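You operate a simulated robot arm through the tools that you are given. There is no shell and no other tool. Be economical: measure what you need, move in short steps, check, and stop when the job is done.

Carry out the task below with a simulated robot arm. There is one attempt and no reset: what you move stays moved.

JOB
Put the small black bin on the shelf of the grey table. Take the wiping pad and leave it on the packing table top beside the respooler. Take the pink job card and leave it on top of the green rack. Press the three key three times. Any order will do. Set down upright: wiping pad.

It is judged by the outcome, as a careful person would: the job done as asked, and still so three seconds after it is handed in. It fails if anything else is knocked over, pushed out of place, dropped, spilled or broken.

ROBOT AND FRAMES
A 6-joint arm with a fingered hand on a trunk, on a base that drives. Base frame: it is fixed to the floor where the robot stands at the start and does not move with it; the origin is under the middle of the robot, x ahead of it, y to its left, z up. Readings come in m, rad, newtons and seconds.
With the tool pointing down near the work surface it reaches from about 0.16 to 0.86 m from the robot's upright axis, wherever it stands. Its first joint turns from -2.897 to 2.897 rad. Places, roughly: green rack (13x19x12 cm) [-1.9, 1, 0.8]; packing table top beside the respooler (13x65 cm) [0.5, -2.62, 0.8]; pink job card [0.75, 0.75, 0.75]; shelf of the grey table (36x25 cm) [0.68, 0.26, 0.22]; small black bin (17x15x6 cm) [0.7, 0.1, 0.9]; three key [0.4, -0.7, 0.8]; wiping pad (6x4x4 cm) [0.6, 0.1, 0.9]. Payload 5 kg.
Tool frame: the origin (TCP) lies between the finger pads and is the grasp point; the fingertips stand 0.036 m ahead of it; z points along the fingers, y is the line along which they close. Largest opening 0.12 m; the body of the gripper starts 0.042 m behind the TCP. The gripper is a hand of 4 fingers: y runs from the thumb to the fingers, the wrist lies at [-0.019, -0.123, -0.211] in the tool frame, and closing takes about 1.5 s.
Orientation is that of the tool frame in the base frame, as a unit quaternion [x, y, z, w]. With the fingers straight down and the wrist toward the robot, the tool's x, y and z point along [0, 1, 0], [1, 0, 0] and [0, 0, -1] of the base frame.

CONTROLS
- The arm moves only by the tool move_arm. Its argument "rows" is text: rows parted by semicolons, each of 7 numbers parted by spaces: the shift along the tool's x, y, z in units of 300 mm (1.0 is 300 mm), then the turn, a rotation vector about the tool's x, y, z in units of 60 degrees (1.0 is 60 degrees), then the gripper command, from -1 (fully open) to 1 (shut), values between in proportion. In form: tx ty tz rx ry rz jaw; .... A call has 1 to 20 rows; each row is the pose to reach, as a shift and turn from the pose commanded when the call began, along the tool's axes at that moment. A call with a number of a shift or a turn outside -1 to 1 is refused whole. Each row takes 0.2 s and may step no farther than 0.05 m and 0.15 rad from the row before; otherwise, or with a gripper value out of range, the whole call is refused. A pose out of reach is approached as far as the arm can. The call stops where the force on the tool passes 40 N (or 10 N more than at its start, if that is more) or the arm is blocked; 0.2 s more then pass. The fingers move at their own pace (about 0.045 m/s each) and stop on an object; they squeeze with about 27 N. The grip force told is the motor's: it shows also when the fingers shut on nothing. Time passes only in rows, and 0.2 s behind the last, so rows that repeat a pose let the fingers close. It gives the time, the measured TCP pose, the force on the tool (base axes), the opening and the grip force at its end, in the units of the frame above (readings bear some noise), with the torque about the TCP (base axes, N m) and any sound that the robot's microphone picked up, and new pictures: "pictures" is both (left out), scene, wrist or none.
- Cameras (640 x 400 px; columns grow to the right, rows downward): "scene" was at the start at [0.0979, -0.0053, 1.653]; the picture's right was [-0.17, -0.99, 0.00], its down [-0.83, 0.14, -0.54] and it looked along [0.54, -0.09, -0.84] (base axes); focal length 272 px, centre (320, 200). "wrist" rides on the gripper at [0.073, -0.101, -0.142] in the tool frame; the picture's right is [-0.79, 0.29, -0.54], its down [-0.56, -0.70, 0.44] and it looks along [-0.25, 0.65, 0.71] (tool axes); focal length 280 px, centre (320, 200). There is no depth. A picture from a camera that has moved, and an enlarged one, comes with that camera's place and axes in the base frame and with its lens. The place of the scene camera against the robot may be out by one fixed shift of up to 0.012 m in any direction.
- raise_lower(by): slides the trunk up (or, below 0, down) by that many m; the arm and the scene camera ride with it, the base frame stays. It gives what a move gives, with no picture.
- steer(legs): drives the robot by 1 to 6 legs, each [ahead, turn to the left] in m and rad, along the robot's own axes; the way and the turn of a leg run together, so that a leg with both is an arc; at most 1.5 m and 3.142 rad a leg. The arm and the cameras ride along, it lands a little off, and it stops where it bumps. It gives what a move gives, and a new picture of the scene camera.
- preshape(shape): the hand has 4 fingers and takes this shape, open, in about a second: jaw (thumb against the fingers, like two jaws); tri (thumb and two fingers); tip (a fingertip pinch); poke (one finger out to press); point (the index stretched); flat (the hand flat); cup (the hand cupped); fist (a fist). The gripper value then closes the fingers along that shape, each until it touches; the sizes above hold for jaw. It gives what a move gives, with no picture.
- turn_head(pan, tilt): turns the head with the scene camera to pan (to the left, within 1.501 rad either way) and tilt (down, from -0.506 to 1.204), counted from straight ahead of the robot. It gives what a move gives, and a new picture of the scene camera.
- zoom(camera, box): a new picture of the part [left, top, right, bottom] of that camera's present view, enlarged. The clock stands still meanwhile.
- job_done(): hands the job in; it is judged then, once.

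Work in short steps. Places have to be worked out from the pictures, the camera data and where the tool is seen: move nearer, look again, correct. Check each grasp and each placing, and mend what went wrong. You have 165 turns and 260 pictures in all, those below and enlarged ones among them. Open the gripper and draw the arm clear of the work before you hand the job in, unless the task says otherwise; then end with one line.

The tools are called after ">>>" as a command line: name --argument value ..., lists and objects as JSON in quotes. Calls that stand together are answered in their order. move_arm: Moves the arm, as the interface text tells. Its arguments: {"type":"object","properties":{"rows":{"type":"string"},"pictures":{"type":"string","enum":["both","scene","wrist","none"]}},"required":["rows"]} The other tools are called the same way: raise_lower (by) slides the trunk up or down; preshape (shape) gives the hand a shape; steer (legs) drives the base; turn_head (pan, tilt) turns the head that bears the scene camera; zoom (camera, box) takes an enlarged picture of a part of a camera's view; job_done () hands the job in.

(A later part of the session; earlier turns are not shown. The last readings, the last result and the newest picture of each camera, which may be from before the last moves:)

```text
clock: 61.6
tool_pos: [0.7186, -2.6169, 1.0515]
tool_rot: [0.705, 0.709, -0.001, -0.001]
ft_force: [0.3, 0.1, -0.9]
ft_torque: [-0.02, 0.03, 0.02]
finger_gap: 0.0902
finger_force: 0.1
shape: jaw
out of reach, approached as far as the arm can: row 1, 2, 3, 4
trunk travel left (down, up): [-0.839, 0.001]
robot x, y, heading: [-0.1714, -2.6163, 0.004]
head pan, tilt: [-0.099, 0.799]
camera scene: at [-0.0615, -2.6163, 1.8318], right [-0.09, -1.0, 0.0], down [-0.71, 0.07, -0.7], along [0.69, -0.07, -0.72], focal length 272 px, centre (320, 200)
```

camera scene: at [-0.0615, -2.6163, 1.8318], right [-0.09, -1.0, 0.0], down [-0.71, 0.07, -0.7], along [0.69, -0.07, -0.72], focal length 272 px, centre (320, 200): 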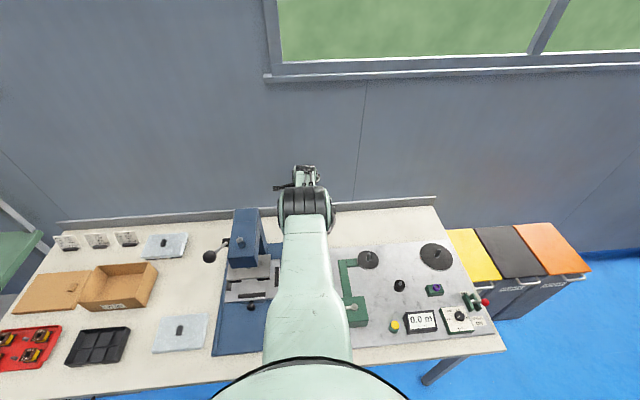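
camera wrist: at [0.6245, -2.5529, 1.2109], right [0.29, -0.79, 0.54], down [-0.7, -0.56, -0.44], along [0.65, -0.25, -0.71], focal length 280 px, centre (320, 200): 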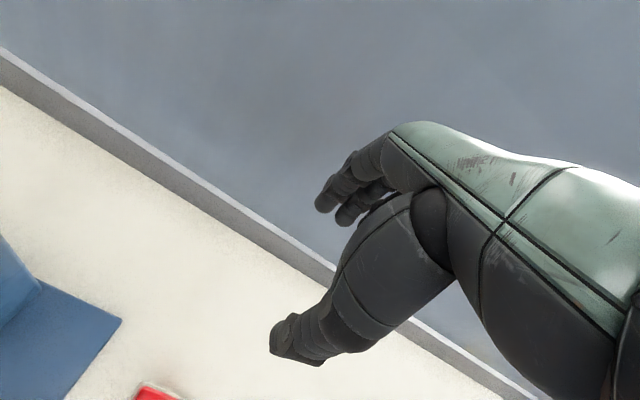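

The elbow seems folded over another way. I try raising the hand.

>>> move_arm --rows "0 0 -0.1 0 0 0 -0.5; 0 0 -0.2 0 0 0 -0.5; 0 0 -0.3 0 0 0 -0.5; 0 0.05 -0.4 0 0 0 -0.5; 0 0.05 -0.5 0 0 0 -0.5; 0 0.05 -0.5 0 0 0 -0.5" --pictures "scene"

```text
clock: 63.0
tool_pos: [0.7648, -2.6156, 1.1916]
tool_rot: [0.705, 0.709, 0.0, 0.0]
ft_force: [-0.1, -0.4, 0.1]
ft_torque: [-0.02, 0.01, -0.04]
finger_gap: 0.0897
finger_force: 0.0
shape: jaw
out of reach, approached as far as the arm can: row 1, 2, 3, 4, 5, 6
trunk travel left (down, up): [-0.839, 0.001]
robot x, y, heading: [-0.1695, -2.6153, 0.004]
head pan, tilt: [-0.099, 0.799]
camera scene: at [-0.0612, -2.6167, 1.8318], right [-0.09, -1.0, 0.0], down [-0.71, 0.07, -0.7], along [0.69, -0.07, -0.72], focal length 272 px, centre (320, 200)
```

scene: 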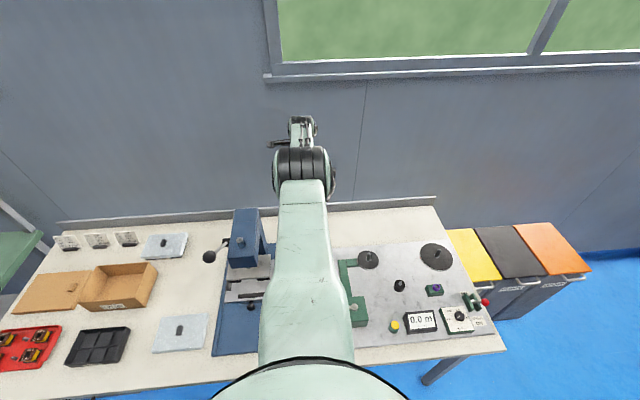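

The hand is high and clear, so I back away from the table first and then sort out the arm in free space; also check the pad.

>>> steer --legs '[[-0.55, 0]]'

>>> zoom --camera "scene" --box '[220, 150, 420, 300]'

```text
clock: 66.4
tool_pos: [0.2173, -2.6135, 1.1914]
tool_rot: [0.703, 0.711, -0.001, -0.001]
ft_force: [-0.1, -0.2, -0.2]
ft_torque: [-0.04, -0.01, -0.01]
finger_gap: 0.0897
finger_force: 0.1
shape: jaw
trunk travel left (down, up): [-0.839, 0.001]
robot x, y, heading: [-0.7176, -2.6203, 0.015]
head pan, tilt: [-0.099, 0.799]
camera scene: at [-0.6064, -2.6207, 1.8317], right [-0.09, -1.0, 0.0], down [-0.71, 0.06, -0.7], along [0.69, -0.06, -0.72], focal length 272 px, centre (320, 200)
```

scene: 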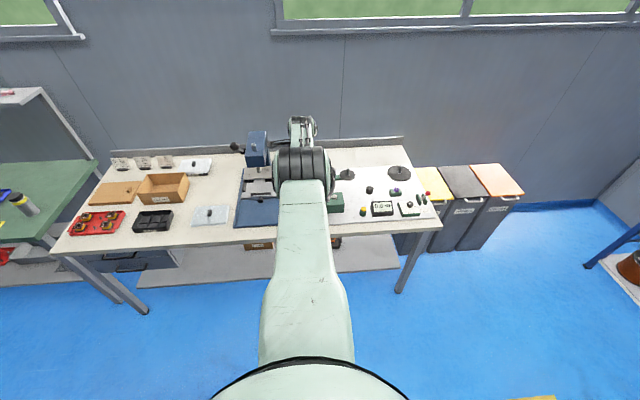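

```text
2.67 times, centred on (320, 225) of scene
camera zoom: at [-0.6064, -2.6207, 1.8317], right [-0.09, -1.0, 0.0], down [-0.71, 0.06, -0.7], along [0.69, -0.06, -0.72], focal length 726 px, centre (320, 133)
```

zoom: 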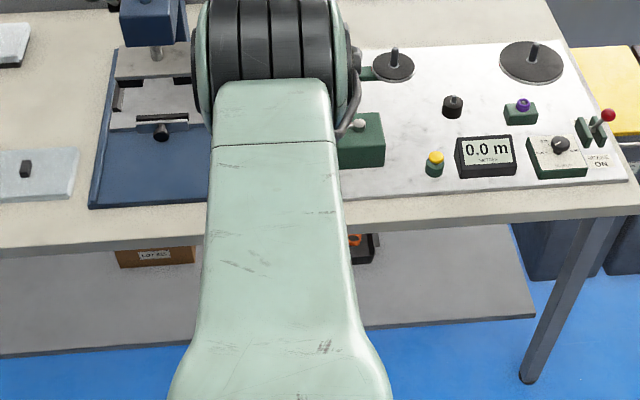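

I turn left to face back along the aisle, in free space, and view the pad.

>>> steer --legs '[[-0.15, 0], [0, 1.571]]'

>>> turn_head --pan -1.5 --tilt 0.55

>>> zoom --camera "scene" --box '[240, 130, 400, 230]'

```text
clock: 72.4
tool_pos: [-0.89, -1.6887, 1.1928]
tool_rot: [-0.017, 1.0, -0.001, 0.0]
ft_force: [0.0, 0.2, 0.1]
ft_torque: [0.0, 0.0, 0.01]
finger_gap: 0.0897
finger_force: 0.1
shape: jaw
trunk travel left (down, up): [-0.839, 0.001]
robot x, y, heading: [-0.8615, -2.6245, 1.605]
head pan, tilt: [-0.099, 0.799]
camera scene: at [-0.8598, -2.5054, 1.8318], right [1.0, -0.07, 0.0], down [-0.05, -0.72, -0.7], along [0.05, 0.7, -0.72], focal length 272 px, centre (320, 200)
```

scene: 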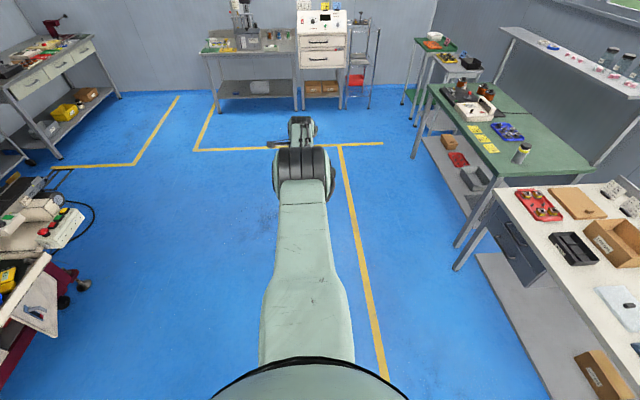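

```text
clock: 73.9
tool_pos: [-0.8899, -1.689, 1.1929]
tool_rot: [-0.016, 1.0, -0.001, 0.0]
ft_force: [-0.1, -0.3, -0.1]
ft_torque: [0.0, -0.01, 0.01]
finger_gap: 0.0902
finger_force: 0.1
shape: jaw
trunk travel left (down, up): [-0.839, 0.001]
robot x, y, heading: [-0.8658, -2.6261, 1.609]
head pan, tilt: [-1.499, 0.55]
camera scene: at [-0.7758, -2.5764, 1.8532], right [0.1, -0.99, 0.0], down [-0.52, -0.06, -0.85], along [0.85, 0.09, -0.52], focal length 272 px, centre (320, 200)
```

scene: 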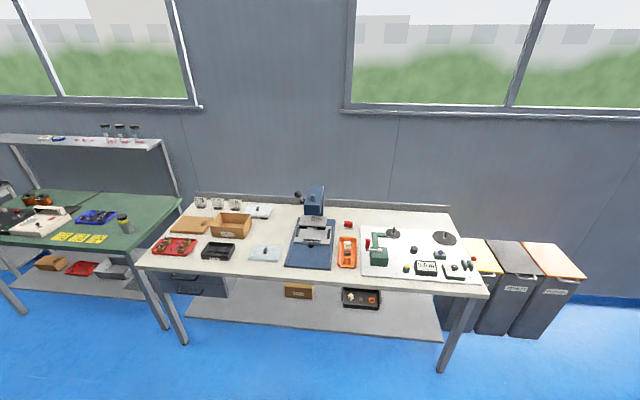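

```text
4.00 times, centred on (320, 180) of scene
camera zoom: at [-0.7758, -2.5764, 1.8532], right [0.1, -0.99, 0.0], down [-0.52, -0.06, -0.85], along [0.85, 0.09, -0.52], focal length 1088 px, centre (320, 280)
```

zoom: 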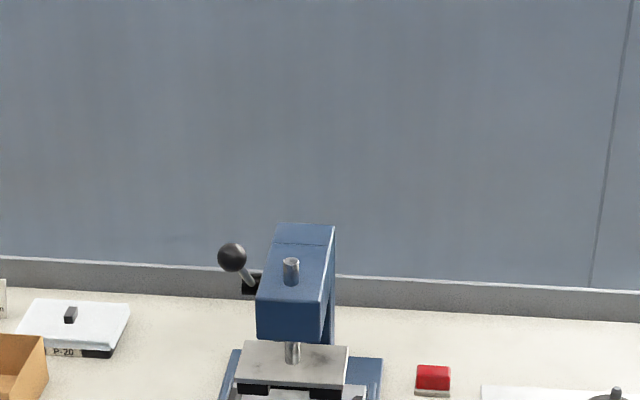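

The pad stands upright where wanted. Now I move the arm out and down to full stretch, then pull back to regain the earlier elbow shape.

>>> move_arm --rows "0 0 0.15 0 0 0 -0.5; 0 0 0.3 0 0 0 -0.5; 0 0 0.45 0 0 0 -0.5; 0 0 0.6 0 0 0 -0.5; 0 0 0.75 0 0 0 -0.5; 0 0 0.9 0 0 0 -0.5; 0 0 1 0 0 0 -0.5; 0 0 1 0 0 0 -0.5" --pictures "none"

>>> turn_head --pan 0 --tilt 0.8

```text
clock: 75.7
tool_pos: [-0.8929, -1.7868, 0.9464]
tool_rot: [-0.017, 1.0, -0.001, 0.0]
ft_force: [0.9, -0.4, -0.1]
ft_torque: [-0.01, 0.01, 0.05]
finger_gap: 0.0897
finger_force: 0.1
shape: jaw
out of reach, approached as far as the arm can: row 1, 2, 3, 4, 5, 6, 7, 8
trunk travel left (down, up): [-0.839, 0.001]
robot x, y, heading: [-0.8616, -2.6216, 1.605]
head pan, tilt: [-1.499, 0.55]
```

```text
clock: 77.3
tool_pos: [-0.8928, -1.7862, 0.9462]
tool_rot: [-0.016, 1.0, -0.001, -0.001]
ft_force: [0.2, 0.1, -0.1]
ft_torque: [0.01, -0.01, 0.0]
finger_gap: 0.0899
finger_force: 0.0
shape: jaw
trunk travel left (down, up): [-0.839, 0.001]
robot x, y, heading: [-0.861, -2.6229, 1.603]
head pan, tilt: [0.0, 0.799]
camera scene: at [-0.8678, -2.5053, 1.8318], right [1.0, 0.03, 0.0], down [0.02, -0.72, -0.7], along [-0.02, 0.7, -0.72], focal length 272 px, centre (320, 200)
```

scene: 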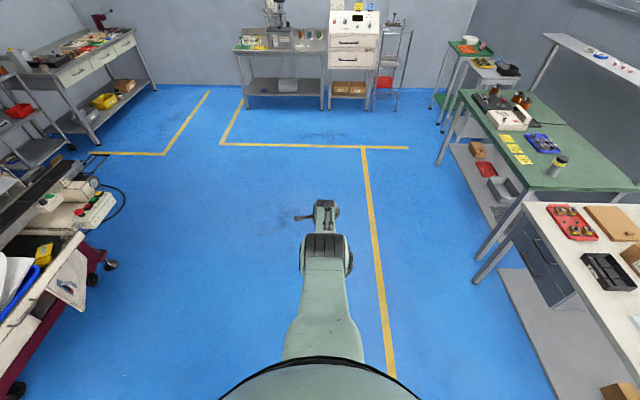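

The arm is against some joint limit. I test tilting the fingers forward while retracting, in free space.

>>> move_arm --rows "0 0 0 -0.14 0 0 -0.5; 0 0 0 -0.28 0 0 -0.5; 0 0 0 -0.42 0 0 -0.5; 0 0 0 -0.5 0 0 -0.5; 0 -0.1 -0.05 -0.5 0 0 -0.5; 0 -0.2 -0.1 -0.5 0 0 -0.5; 0 -0.3 -0.15 -0.5 0 0 -0.5; 0 -0.3 -0.15 -0.5 0 0 -0.5" --pictures "scene"

```text
clock: 79.1
tool_pos: [-0.8843, -1.8756, 0.9953]
tool_rot: [-0.016, 0.966, 0.258, -0.004]
ft_force: [-0.5, -1.0, 0.1]
ft_torque: [0.0, 0.01, 0.01]
finger_gap: 0.0899
finger_force: 0.0
shape: jaw
trunk travel left (down, up): [-0.839, 0.001]
robot x, y, heading: [-0.8642, -2.6235, 1.609]
head pan, tilt: [0.0, 0.799]
camera scene: at [-0.8679, -2.5049, 1.8318], right [1.0, 0.03, 0.0], down [0.02, -0.72, -0.7], along [-0.02, 0.7, -0.72], focal length 272 px, centre (320, 200)
```

scene: 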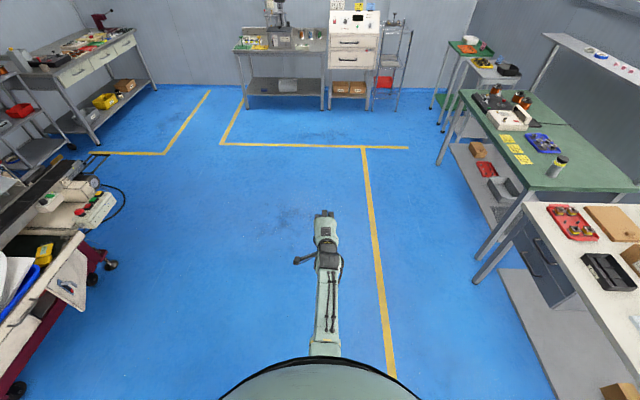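

The elbow is back to the earlier shape. I return to tool-down while pulling back to a mid reach.

>>> move_arm --rows "0 -0.06 -0.12 0 0 0 -0.5; 0 -0.12 -0.24 0 0 0 -0.5; 0 -0.2 -0.36 0 0 0 -0.5; 0 -0.267 -0.46 0.12 0 0 -0.5; 0 -0.267 -0.54 0.25 0 0 -0.5; 0 -0.267 -0.54 0.38 0 0 -0.5; 0 -0.267 -0.54 0.5 0 0 -0.5; 0 -0.267 -0.54 0.5 0 0 -0.5" --pictures "scene"

```text
clock: 80.9
tool_pos: [-0.8825, -2.0256, 1.0919]
tool_rot: [-0.016, 1.0, -0.002, 0.0]
ft_force: [-0.1, 0.5, 0.1]
ft_torque: [-0.02, -0.03, -0.03]
finger_gap: 0.09
finger_force: 0.0
shape: jaw
trunk travel left (down, up): [-0.839, 0.001]
robot x, y, heading: [-0.862, -2.6248, 1.605]
head pan, tilt: [0.0, 0.799]
camera scene: at [-0.8679, -2.5061, 1.8319], right [1.0, 0.03, 0.0], down [0.02, -0.72, -0.7], along [-0.02, 0.7, -0.72], focal length 272 px, centre (320, 200)
```

scene: 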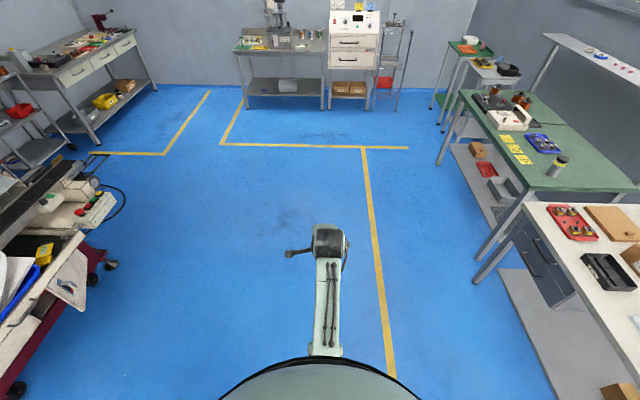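

Now to the keypad: drive along the aisle, turn to face the green bench.

>>> steer --legs '[[1.5, 0], [0.44, 0], [0, -1.6], [0.6, 0]]'

>>> turn_head --pan 0 --tilt 0.9

>>> preshape --shape "poke"

```text
clock: 99.4
tool_pos: [0.244, -0.6199, 1.0935]
tool_rot: [0.684, 0.729, 0.0, -0.001]
ft_force: [-0.7, -0.2, -0.9]
ft_torque: [0.04, 0.0, -0.01]
finger_gap: 0.0901
finger_force: 0.1
shape: jaw
trunk travel left (down, up): [-0.839, 0.001]
robot x, y, heading: [-0.3529, -0.6572, 0.065]
head pan, tilt: [0.0, 0.799]
camera scene: at [-0.2434, -0.6436, 1.8319], right [0.06, -1.0, 0.0], down [-0.72, -0.05, -0.7], along [0.7, 0.04, -0.72], focal length 272 px, centre (320, 200)
```

scene: 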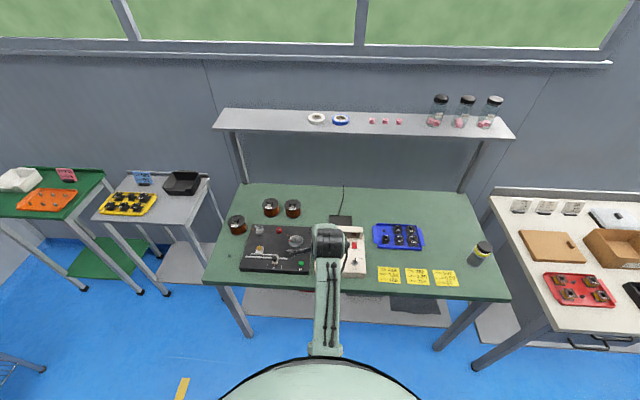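

```text
clock: 100.0
tool_pos: [0.2458, -0.6211, 1.0917]
tool_rot: [0.684, 0.729, 0.0, 0.0]
ft_force: [0.1, -0.2, -0.4]
ft_torque: [0.01, -0.02, -0.01]
finger_gap: 0.0897
finger_force: 0.0
shape: jaw
trunk travel left (down, up): [-0.839, 0.001]
robot x, y, heading: [-0.3523, -0.659, 0.066]
head pan, tilt: [0.0, 0.901]
camera scene: at [-0.2475, -0.6439, 1.8239], right [0.06, -1.0, 0.0], down [-0.78, -0.05, -0.62], along [0.62, 0.04, -0.78], focal length 272 px, centre (320, 200)
```

scene: 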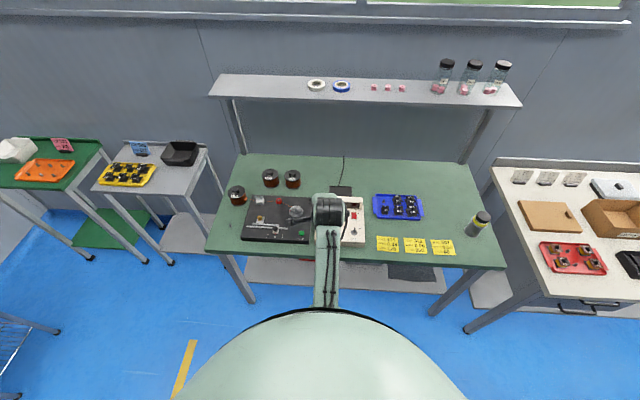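

```text
clock: 100.9
tool_pos: [0.245, -0.6199, 1.0921]
tool_rot: [0.684, 0.729, 0.0, -0.001]
ft_force: [0.1, 0.0, -0.4]
ft_torque: [0.01, -0.01, 0.01]
finger_gap: 0.0001
finger_force: 0.1
shape: poke
trunk travel left (down, up): [-0.839, 0.001]
robot x, y, heading: [-0.3508, -0.653, 0.06]
head pan, tilt: [0.0, 0.901]
```

>>> move_arm --rows "0 0 0 0 0 0 -1; 0 0 0 0 0 0 -1; 0 0 0 0 0 0 -1; 0 0 0 0 0 0 -1" --pictures "both"

```text
clock: 101.9
tool_pos: [0.2453, -0.6207, 1.0924]
tool_rot: [0.684, 0.729, -0.001, 0.0]
ft_force: [-0.7, 0.1, 0.3]
ft_torque: [0.02, 0.0, -0.02]
finger_gap: 0.0
finger_force: 0.1
shape: poke
trunk travel left (down, up): [-0.839, 0.001]
robot x, y, heading: [-0.3534, -0.6562, 0.06]
head pan, tilt: [0.0, 0.901]
camera scene: at [-0.248, -0.6439, 1.8239], right [0.06, -1.0, 0.0], down [-0.78, -0.05, -0.62], along [0.62, 0.04, -0.78], focal length 272 px, centre (320, 200)
camera wrist: at [0.1408, -0.5534, 1.2348], right [0.34, -0.77, 0.54], down [-0.66, -0.6, -0.44], along [0.67, -0.21, -0.71], focal length 280 px, centre (320, 200)
```

scene: 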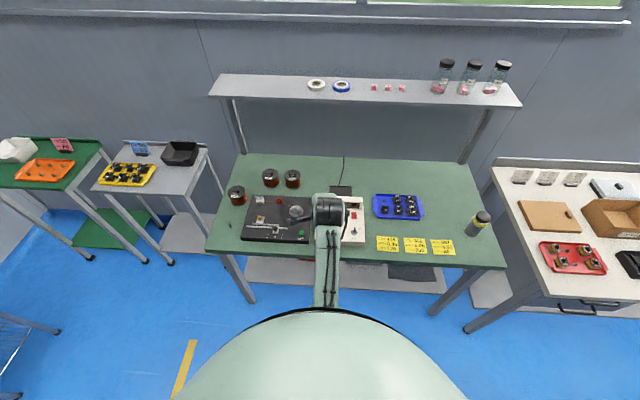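
wrist: 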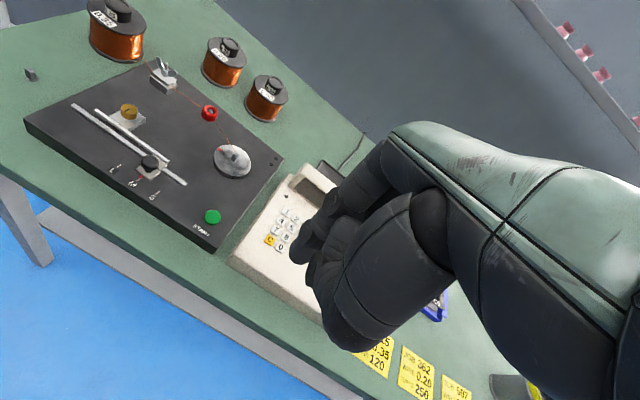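

>>> zoom --camera "wrist" --box '[220, 130, 480, 370]'

>>> zoom --camera "scene" --box '[290, 180, 400, 260]'

```text
1.67 times, centred on (350, 250) of wrist
camera zoom: at [0.1408, -0.5534, 1.2348], right [0.34, -0.77, 0.54], down [-0.66, -0.6, -0.44], along [0.67, -0.21, -0.71], focal length 467 px, centre (270, 117)
```

zoom: 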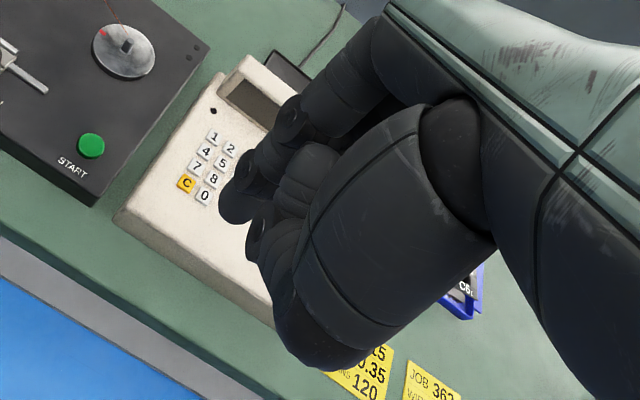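

```text
5.00 times, centred on (345, 220) of scene
camera zoom: at [-0.248, -0.6439, 1.8239], right [0.06, -1.0, 0.0], down [-0.78, -0.05, -0.62], along [0.62, 0.04, -0.78], focal length 1360 px, centre (195, 100)
```

zoom: 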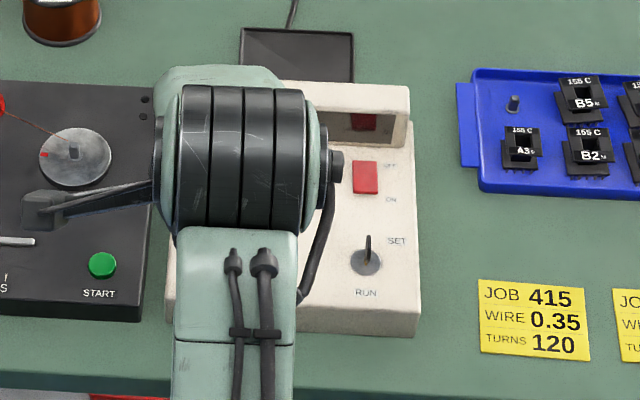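

Triangulation puts key 3 near (0.430, -0.663, 0.852). I drive closer to keep the arm well within reach, then hover above it.

>>> steer --legs '[[0.17, -0.06]]'

>>> move_arm --rows "-0.05 0 0 0 0 0 -1; -0.1 0 0.05 0 0 0 -1; -0.1 0 0.15 0 0 0 -1; -0.1 0 0.15 0 0 0 -1" --pictures "wrist"

>>> zoom --camera "wrist" --box '[190, 150, 382, 270]'

```text
clock: 103.5
tool_pos: [0.4122, -0.651, 1.0931]
tool_rot: [0.706, 0.708, 0.0, 0.0]
ft_force: [0.5, -0.1, 0.7]
ft_torque: [-0.01, 0.01, 0.01]
finger_gap: 0.0
finger_force: 0.0
shape: poke
trunk travel left (down, up): [-0.839, 0.001]
robot x, y, heading: [-0.1868, -0.6498, -0.001]
head pan, tilt: [0.0, 0.901]
camera scene: at [-0.0823, -0.6446, 1.824], right [0.0, -1.0, 0.0], down [-0.78, 0.0, -0.62], along [0.62, 0.0, -0.78], focal length 272 px, centre (320, 200)
```

scene: 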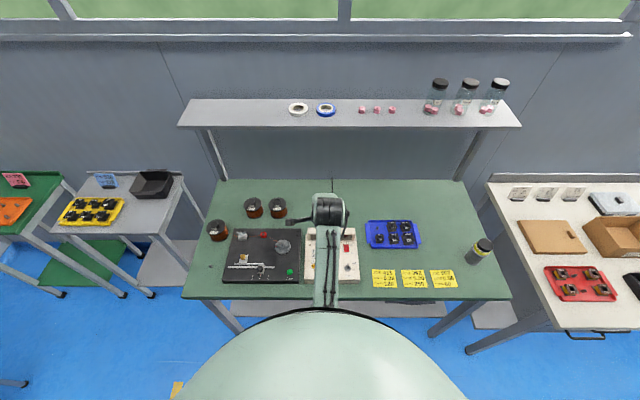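

```text
clock: 104.5
tool_pos: [0.4114, -0.6817, 1.0491]
tool_rot: [0.706, 0.709, 0.0, 0.0]
ft_force: [0.5, 0.5, -0.2]
ft_torque: [0.01, -0.02, 0.01]
finger_gap: 0.0
finger_force: 0.1
shape: poke
trunk travel left (down, up): [-0.839, 0.001]
robot x, y, heading: [-0.186, -0.6476, -0.001]
head pan, tilt: [0.0, 0.901]
camera wrist: at [0.3105, -0.6094, 1.1912], right [0.29, -0.79, 0.54], down [-0.7, -0.56, -0.44], along [0.65, -0.25, -0.71], focal length 280 px, centre (320, 200)
```

wrist: 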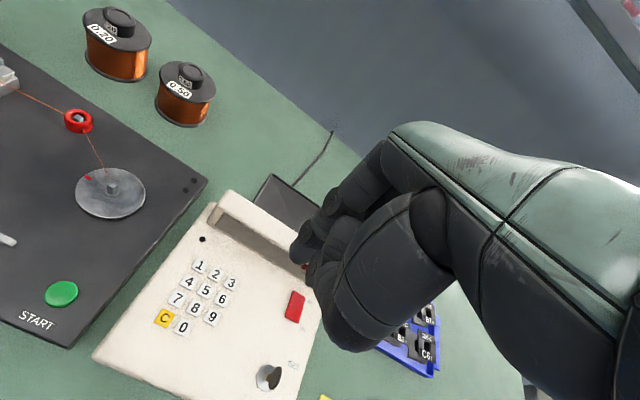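

```text
3.33 times, centred on (286, 210) of wrist
camera zoom: at [0.3105, -0.6094, 1.1912], right [0.29, -0.79, 0.54], down [-0.7, -0.56, -0.44], along [0.65, -0.25, -0.71], focal length 935 px, centre (433, 167)
```

zoom: 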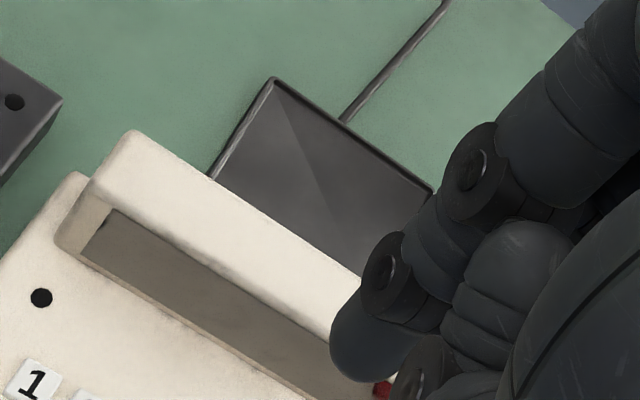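

Key 3 re-measured at (0.429, -0.664, 0.852). I descend to about 3 cm above it and look.

>>> move_arm --rows "0.026 0.03 0.1 0 0 0 -1; 0.026 0.055 0.2 0 0 0 -1; 0.026 0.055 0.3 0 0 0 -1; 0.026 0.055 0.38 0 0 0 -1; 0.026 0.055 0.437 0 0 0 -1; 0.026 0.055 0.437 0 0 0 -1" --pictures "wrist"

>>> zoom --camera "wrist" --box '[190, 180, 382, 300]'

```text
clock: 105.9
tool_pos: [0.4306, -0.6751, 0.9166]
tool_rot: [0.706, 0.708, -0.001, 0.0]
ft_force: [-0.2, 0.0, -0.4]
ft_torque: [0.01, 0.0, 0.04]
finger_gap: 0.0001
finger_force: 0.1
shape: poke
trunk travel left (down, up): [-0.839, 0.001]
robot x, y, heading: [-0.1867, -0.6532, 0.003]
head pan, tilt: [0.0, 0.901]
camera wrist: at [0.33, -0.6012, 1.058], right [0.29, -0.79, 0.54], down [-0.7, -0.56, -0.44], along [0.65, -0.25, -0.72], focal length 280 px, centre (320, 200)
```

wrist: 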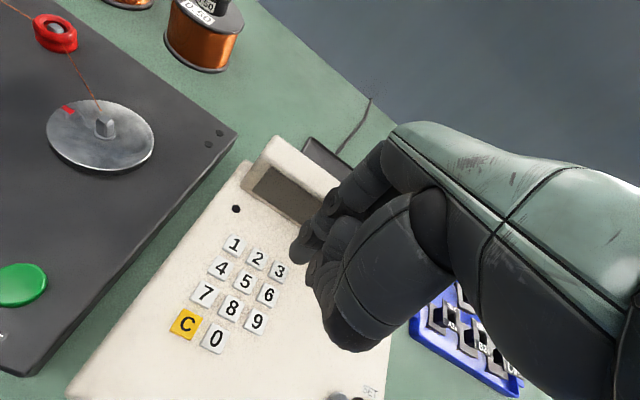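

```text
3.33 times, centred on (286, 240) of wrist
camera zoom: at [0.33, -0.6012, 1.058], right [0.29, -0.79, 0.54], down [-0.7, -0.56, -0.44], along [0.65, -0.25, -0.72], focal length 935 px, centre (433, 67)
```

zoom: 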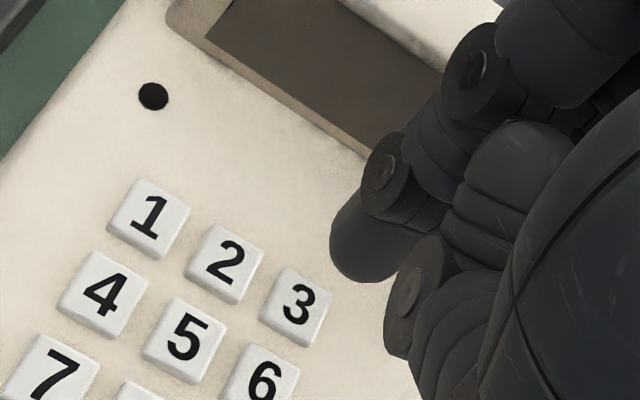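

Geometry agrees; the tip should meet key 3 after about 3.4 cm descent. I go down 2.6 cm and look.

>>> move_arm --rows "0 0 0.04 0 0 0 -1; 0 0 0.07 0 0 0 -1; 0 0 0.087 0 0 0 -1; 0 0 0.087 0 0 0 -1" --pictures "none"

>>> zoom --camera "wrist" --box '[190, 180, 382, 300]'

```text
clock: 106.9
tool_pos: [0.4318, -0.6751, 0.8903]
tool_rot: [0.706, 0.709, -0.001, -0.002]
ft_force: [0.6, 0.4, -0.2]
ft_torque: [0.0, 0.01, -0.03]
finger_gap: 0.0
finger_force: 0.0
shape: poke
trunk travel left (down, up): [-0.839, 0.001]
robot x, y, heading: [-0.184, -0.649, 0.003]
head pan, tilt: [0.0, 0.901]
```

```text
3.33 times, centred on (286, 240) of wrist
camera zoom: at [0.3308, -0.6018, 1.0326], right [0.29, -0.79, 0.54], down [-0.7, -0.56, -0.44], along [0.65, -0.25, -0.72], focal length 935 px, centre (433, 67)
```

zoom: 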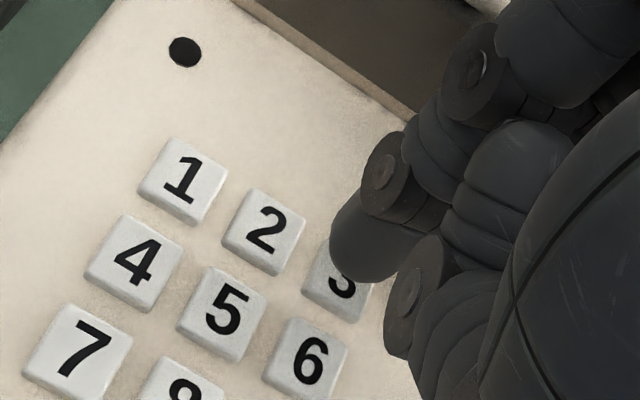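

The tip is over key 3. I descend in small steps watching force and sound.

>>> move_arm --rows "0 0 0.012 0 0 0 -1; 0 0 0.02 0 0 0 -1; 0 0 0.02 0 0 0 -1" --pictures "none"

>>> zoom --camera "wrist" --box '[190, 180, 382, 300]'

```text
clock: 107.7
tool_pos: [0.4314, -0.6749, 0.8846]
tool_rot: [0.706, 0.709, 0.0, 0.0]
ft_force: [0.5, 0.6, 4.9]
ft_torque: [0.05, 0.0, -0.03]
finger_gap: 0.0001
finger_force: 0.1
shape: poke
trunk travel left (down, up): [-0.839, 0.001]
robot x, y, heading: [-0.183, -0.6509, 0.01]
head pan, tilt: [0.0, 0.901]
heard: click
```

```text
3.33 times, centred on (286, 240) of wrist
camera zoom: at [0.3302, -0.6011, 1.0264], right [0.29, -0.79, 0.54], down [-0.7, -0.56, -0.44], along [0.65, -0.25, -0.71], focal length 935 px, centre (433, 67)
```

zoom: 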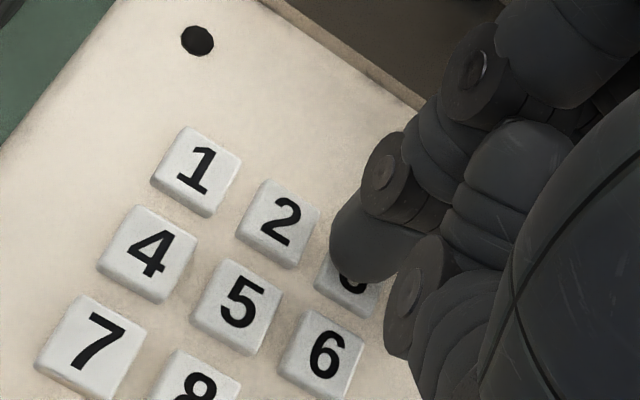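

A click was heard at 4.9 N — one press. I lift 2 cm to release.

>>> move_arm --rows "0 0 -0.03 0 0 0 -1; 0 0 -0.06 0 0 0 -1; 0 0 -0.06 0 0 0 -1; 0 0 -0.06 0 0 0 -1" --pictures "both"

>>> zoom --camera "scene" --box '[280, 200, 380, 300]'

```text
clock: 108.7
tool_pos: [0.4308, -0.6744, 0.9028]
tool_rot: [0.706, 0.708, 0.0, -0.001]
ft_force: [-0.5, 0.1, 0.2]
ft_torque: [0.03, 0.02, -0.03]
finger_gap: 0.0
finger_force: 0.1
shape: poke
trunk travel left (down, up): [-0.839, 0.001]
robot x, y, heading: [-0.1853, -0.6526, 0.004]
head pan, tilt: [0.0, 0.901]
camera scene: at [-0.0803, -0.6447, 1.8239], right [0.0, -1.0, 0.0], down [-0.78, 0.0, -0.62], along [0.62, 0.0, -0.78], focal length 272 px, centre (320, 200)
camera wrist: at [0.3304, -0.6002, 1.0447], right [0.29, -0.79, 0.54], down [-0.7, -0.56, -0.44], along [0.65, -0.25, -0.72], focal length 280 px, centre (320, 200)
```

scene: 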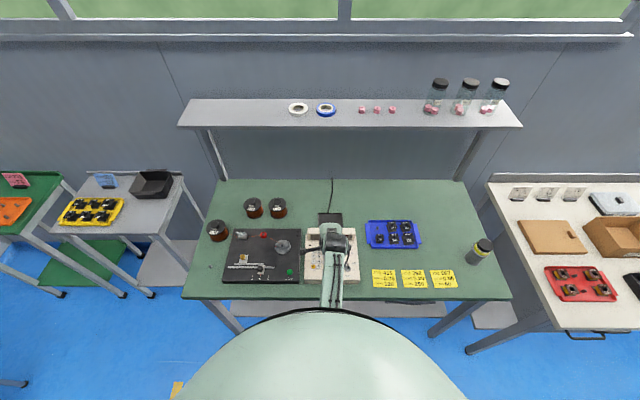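
wrist: 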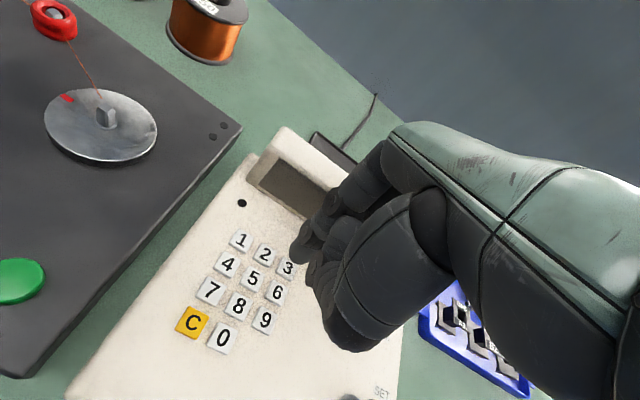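

```text
4.00 times, centred on (330, 250) of scene
camera zoom: at [-0.0803, -0.6447, 1.8239], right [0.0, -1.0, 0.0], down [-0.78, 0.0, -0.62], along [0.62, 0.0, -0.78], focal length 1088 px, centre (280, 0)
```

zoom: 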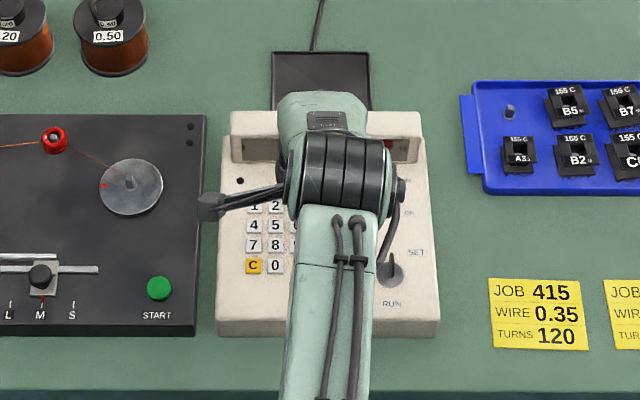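

One press registered by click. Second and third presses with release between, in separate calls to hear each.

>>> move_arm --rows "0 0 0.03 0 0 0 -1; 0 0 0.05 0 0 0 -1; 0 0 0.062 0 0 0 -1; 0 0 0.062 0 0 0 -1; 0 0 0.03 0 0 0 -1; 0 0 0 0 0 0 -1; 0 0 0 0 0 0 -1" --pictures "none"

>>> move_arm --rows "0 0 0.03 0 0 0 -1; 0 0 0.05 0 0 0 -1; 0 0 0.062 0 0 0 -1; 0 0 0.062 0 0 0 -1; 0 0 0.03 0 0 0 -1; 0 0 0 0 0 0 -1; 0 0 0 0 0 0 -1" --pictures "wrist"

```text
clock: 110.3
tool_pos: [0.4284, -0.6724, 0.9021]
tool_rot: [0.706, 0.709, -0.001, -0.001]
ft_force: [-0.8, 0.3, 0.1]
ft_torque: [0.0, -0.01, -0.03]
finger_gap: 0.0
finger_force: 0.1
shape: poke
trunk travel left (down, up): [-0.839, 0.001]
robot x, y, heading: [-0.1855, -0.6534, 0.005]
head pan, tilt: [0.0, 0.901]
heard: click
```

```text
clock: 111.9
tool_pos: [0.4285, -0.6749, 0.9016]
tool_rot: [0.706, 0.708, 0.0, 0.0]
ft_force: [0.6, -0.4, 0.3]
ft_torque: [-0.01, -0.03, 0.0]
finger_gap: 0.0001
finger_force: 0.1
shape: poke
trunk travel left (down, up): [-0.839, 0.001]
robot x, y, heading: [-0.1826, -0.6495, 0.001]
head pan, tilt: [0.0, 0.901]
heard: click
camera wrist: at [0.329, -0.6002, 1.0446], right [0.29, -0.79, 0.54], down [-0.7, -0.56, -0.44], along [0.65, -0.25, -0.72], focal length 280 px, centre (320, 200)
```

wrist: 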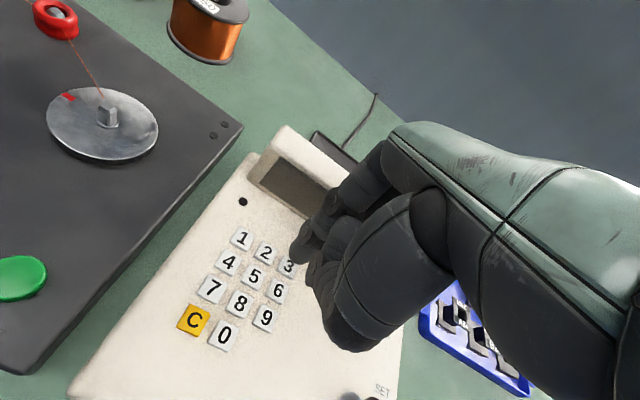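

Three clicks heard. I lift clear, retract, and restore the jaw shape.

>>> move_arm --rows "0 0 -0.15 0 0 0 -1; 0 0 -0.3 0 0 0 -1; 0 0 -0.45 0 0 0 -1; 0 -0.1 -0.6 0 0 0 -1; 0 -0.2 -0.7 0 0 0 -1; 0 -0.2 -0.7 0 0 0 -1" --pictures "wrist"

>>> steer --legs '[[-0.35, 0]]'

>>> preshape --shape "jaw"

```text
refused: row 4 steps farther than a row can; nothing moved
```

```text
clock: 114.3
tool_pos: [0.0878, -0.6739, 0.9019]
tool_rot: [0.706, 0.708, -0.001, -0.001]
ft_force: [-0.2, 0.0, 0.6]
ft_torque: [0.01, 0.02, -0.03]
finger_gap: 0.0
finger_force: 0.0
shape: poke
trunk travel left (down, up): [-0.839, 0.001]
robot x, y, heading: [-0.5277, -0.6529, 0.002]
head pan, tilt: [0.0, 0.901]
camera scene: at [-0.4213, -0.6457, 1.8238], right [0.0, -1.0, 0.0], down [-0.78, 0.0, -0.62], along [0.62, 0.0, -0.78], focal length 272 px, centre (320, 200)
```

scene: 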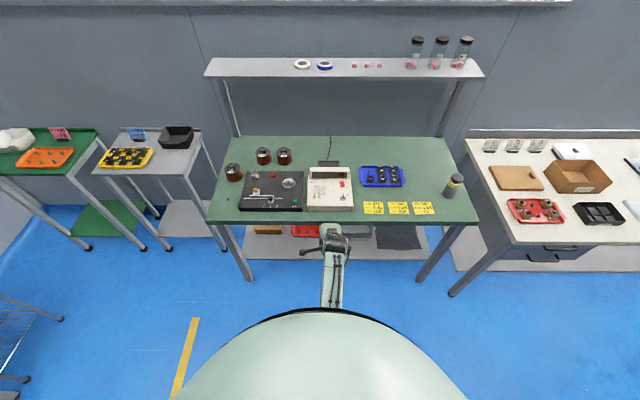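

```text
clock: 115.2
tool_pos: [0.0881, -0.6736, 0.9033]
tool_rot: [0.706, 0.708, 0.0, 0.0]
ft_force: [-0.6, 0.7, -0.7]
ft_torque: [0.0, -0.01, 0.01]
finger_gap: 0.1201
finger_force: 0.0
shape: jaw
trunk travel left (down, up): [-0.839, 0.001]
robot x, y, heading: [-0.5283, -0.6526, 0.003]
head pan, tilt: [0.0, 0.901]
```

The lift was refused before the base moved, but the reverse touched nothing by the readings. I zoom to confirm the keypad is undisturbed.

>>> zoom --camera "scene" --box '[230, 140, 430, 240]'

>>> zoom --camera "scene" --box '[0, 110, 220, 260]'

```text
3.20 times, centred on (330, 190) of scene
camera zoom: at [-0.4219, -0.6457, 1.8239], right [0.0, -1.0, 0.0], down [-0.78, 0.0, -0.62], along [0.62, 0.0, -0.78], focal length 871 px, centre (288, 232)
```

zoom: 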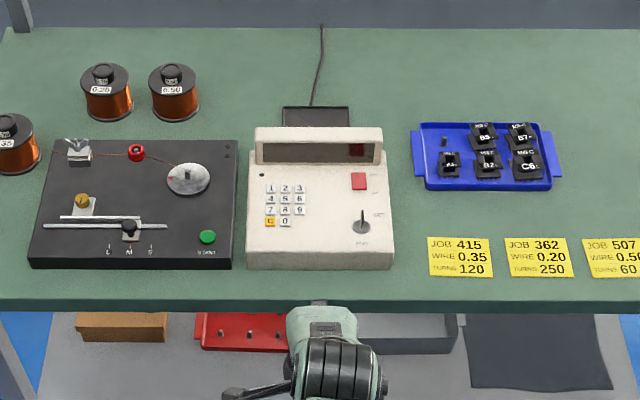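

```text
2.67 times, centred on (110, 185) of scene
camera zoom: at [-0.4219, -0.6457, 1.8239], right [0.0, -1.0, 0.0], down [-0.78, 0.0, -0.62], along [0.62, 0.0, -0.78], focal length 726 px, centre (880, 240)
```

zoom: 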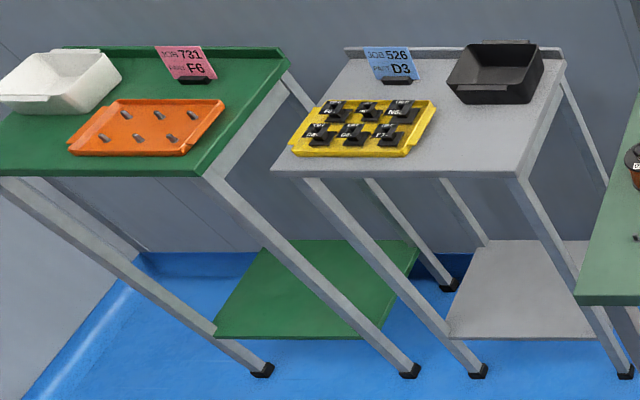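

Keypad is undisturbed and the shelf of the grey table is clear. I raise the arm, lower the trunk by the same and drive to the grey table.

>>> move_arm --rows "0 0 -0.15 0 0 0 -1; 0 0 -0.3 0 0 0 -1; 0 0 -0.45 0 0 0 -1; 0 0 -0.6 0 0 0 -1; 0 -0.07 -0.7 0 0 0 -1; 0 -0.07 -0.7 0 0 0 -1" --pictures "none"

>>> steer --legs '[[0, 1.571], [0.79, 0], [0, -1.571], [0.42, 0]]'

>>> turn_head --pan 0 --tilt 1.0

```text
clock: 116.6
tool_pos: [0.0641, -0.6751, 1.1123]
tool_rot: [0.706, 0.709, 0.0, -0.001]
ft_force: [0.3, 0.5, -0.5]
ft_torque: [0.0, 0.0, -0.01]
finger_gap: 0.1201
finger_force: 0.0
shape: jaw
trunk travel left (down, up): [-0.839, 0.001]
robot x, y, heading: [-0.5266, -0.65, 0.003]
head pan, tilt: [0.0, 0.901]
```

```text
clock: 132.6
tool_pos: [0.4772, 0.0211, 1.1138]
tool_rot: [0.729, 0.685, -0.001, -0.001]
ft_force: [0.2, 0.0, 0.1]
ft_torque: [0.01, -0.02, 0.0]
finger_gap: 0.12
finger_force: 0.0
shape: jaw
trunk travel left (down, up): [-0.839, 0.001]
robot x, y, heading: [-0.1134, 0.0845, -0.058]
head pan, tilt: [0.0, 0.901]
camera scene: at [-0.0085, 0.083, 1.824], right [-0.06, -1.0, 0.0], down [-0.78, 0.05, -0.62], along [0.62, -0.04, -0.78], focal length 272 px, centre (320, 200)
```

scene: 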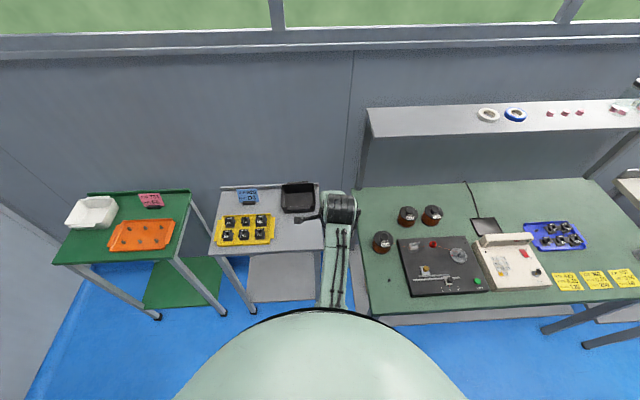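

```text
clock: 133.3
tool_pos: [0.4779, 0.0219, 1.1113]
tool_rot: [0.728, 0.686, -0.001, -0.001]
ft_force: [0.6, -0.2, 0.4]
ft_torque: [0.0, 0.0, -0.04]
finger_gap: 0.1199
finger_force: 0.1
shape: jaw
trunk travel left (down, up): [-0.839, 0.001]
robot x, y, heading: [-0.1132, 0.0818, -0.064]
head pan, tilt: [0.0, 1.0]
camera scene: at [-0.0129, 0.0833, 1.8167], right [-0.06, -1.0, 0.0], down [-0.84, 0.05, -0.54], along [0.54, -0.03, -0.84], focal length 272 px, centre (320, 200)
```

scene: 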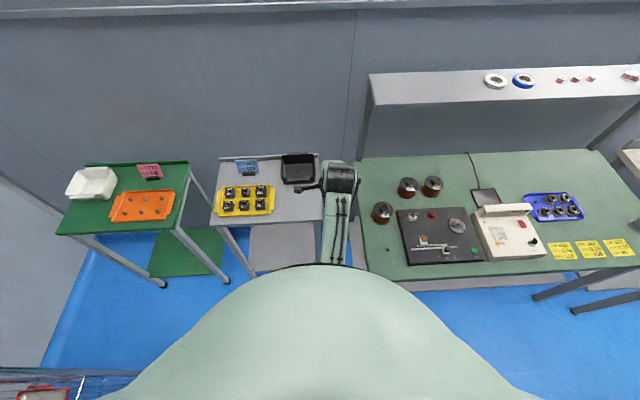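

Fix the heading, move slightly ahead and lower the trunk for better reach.

>>> steer --legs '[[0, 0.062], [0.09, 0]]'

>>> raise_lower --by -0.1

```text
clock: 134.9
tool_pos: [0.5718, 0.0575, 1.1131]
tool_rot: [0.708, 0.706, 0.0, -0.001]
ft_force: [1.3, 0.7, -0.2]
ft_torque: [0.01, 0.04, 0.04]
finger_gap: 0.1201
finger_force: 0.1
shape: jaw
trunk travel left (down, up): [-0.839, 0.001]
robot x, y, heading: [-0.0193, 0.0846, -0.0]
head pan, tilt: [0.0, 1.0]
camera scene: at [0.078, 0.0898, 1.8167], right [0.0, -1.0, 0.0], down [-0.84, 0.0, -0.54], along [0.54, 0.0, -0.84], focal length 272 px, centre (320, 200)
```

scene: 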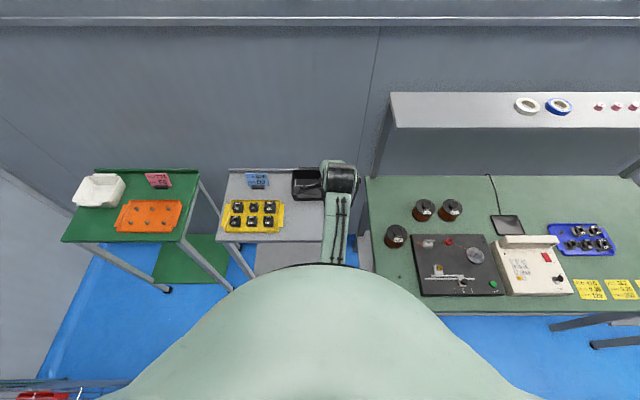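

```text
clock: 136.2
tool_pos: [0.5716, 0.0584, 1.0124]
tool_rot: [0.708, 0.707, 0.0, -0.001]
ft_force: [-0.2, -0.9, 1.0]
ft_torque: [-0.02, -0.03, 0.04]
finger_gap: 0.1198
finger_force: 0.1
shape: jaw
trunk travel left (down, up): [-0.739, 0.101]
robot x, y, heading: [-0.0178, 0.0855, -0.001]
head pan, tilt: [0.0, 1.0]
```

Move over the bin's front wall and look.

>>> move_arm --rows "0.08 0.08 0 0 0 0 -1; 0.16 0.16 0 0 0 0 -1; 0.233 0.245 0.04 0 0 0 -1; 0.233 0.245 0.04 0 0 0 -1" --pictures "wrist"

>>> zoom --camera "wrist" --box '[180, 150, 372, 350]'

```text
clock: 137.2
tool_pos: [0.6456, 0.1275, 1.0032]
tool_rot: [0.708, 0.706, 0.0, -0.001]
ft_force: [-0.2, 0.1, 0.5]
ft_torque: [-0.01, -0.02, -0.01]
finger_gap: 0.1201
finger_force: 0.1
shape: jaw
trunk travel left (down, up): [-0.739, 0.101]
robot x, y, heading: [-0.0178, 0.0828, -0.003]
head pan, tilt: [0.0, 1.0]
camera wrist: at [0.5452, 0.2008, 1.1444], right [0.29, -0.79, 0.54], down [-0.7, -0.56, -0.44], along [0.65, -0.25, -0.71], focal length 280 px, centre (320, 200)
```

wrist: 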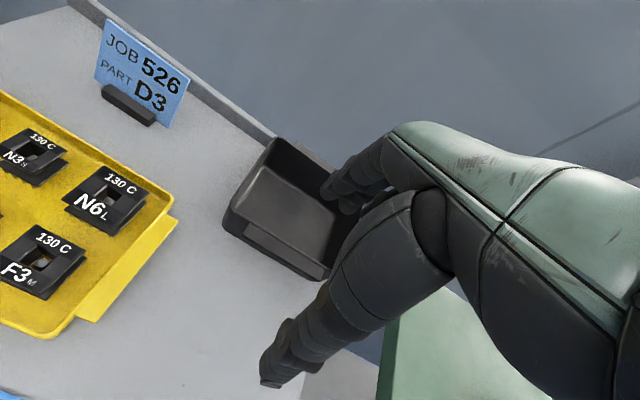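

```text
2.00 times, centred on (276, 250) of wrist
camera zoom: at [0.5452, 0.2008, 1.1444], right [0.29, -0.79, 0.54], down [-0.7, -0.56, -0.44], along [0.65, -0.25, -0.71], focal length 561 px, centre (408, 100)
```

zoom: 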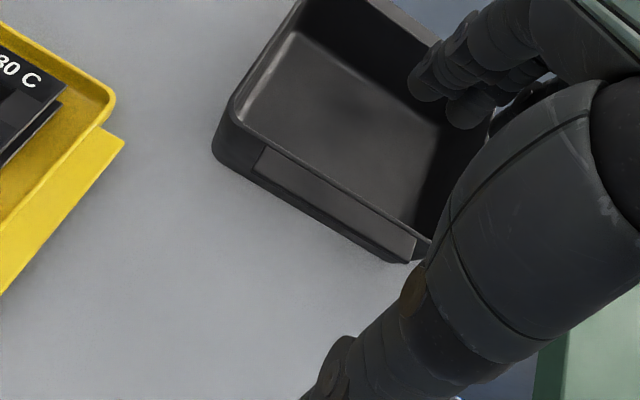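

Comparing views, the bin got nudged about 3 cm back when I took the pad (harmless); its front wall is now near x≈0.69. I descend with thumb outside and fingers inside the bin.

>>> move_arm --rows "0 0.132 0 0 0 0 -1; 0 0.132 0.1 0 0 0 -1; 0 0.132 0.2 0 0 0 -1; 0 0.132 0.25 0 0 0 -1; 0 0.132 0.25 0 0 0 -1" --pictures "wrist"

>>> zoom --camera "wrist" --box '[180, 150, 372, 350]'

```text
clock: 138.4
tool_pos: [0.684, 0.127, 0.9261]
tool_rot: [0.708, 0.707, -0.001, 0.0]
ft_force: [-0.5, -0.1, -0.3]
ft_torque: [0.0, -0.01, -0.01]
finger_gap: 0.1202
finger_force: 0.1
shape: jaw
trunk travel left (down, up): [-0.739, 0.101]
robot x, y, heading: [-0.0212, 0.0795, 0.003]
head pan, tilt: [0.0, 1.0]
camera wrist: at [0.5841, 0.2009, 1.0684], right [0.29, -0.79, 0.54], down [-0.7, -0.56, -0.44], along [0.65, -0.25, -0.71], focal length 280 px, centre (320, 200)
```

wrist: 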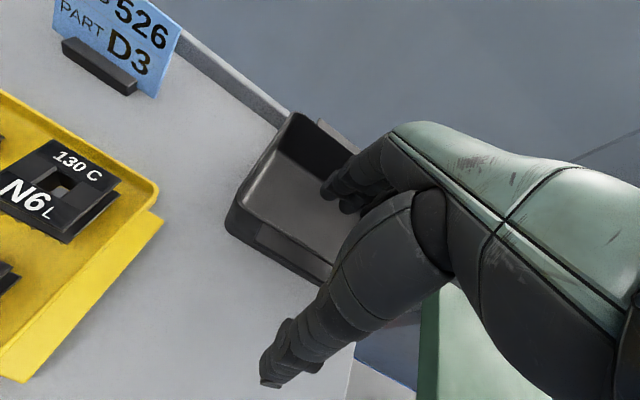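

```text
2.00 times, centred on (276, 250) of wrist
camera zoom: at [0.5841, 0.2009, 1.0684], right [0.29, -0.79, 0.54], down [-0.7, -0.56, -0.44], along [0.65, -0.25, -0.71], focal length 561 px, centre (408, 100)
```

zoom: 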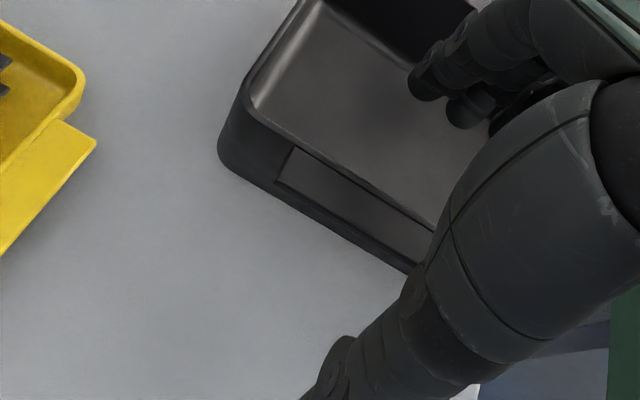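

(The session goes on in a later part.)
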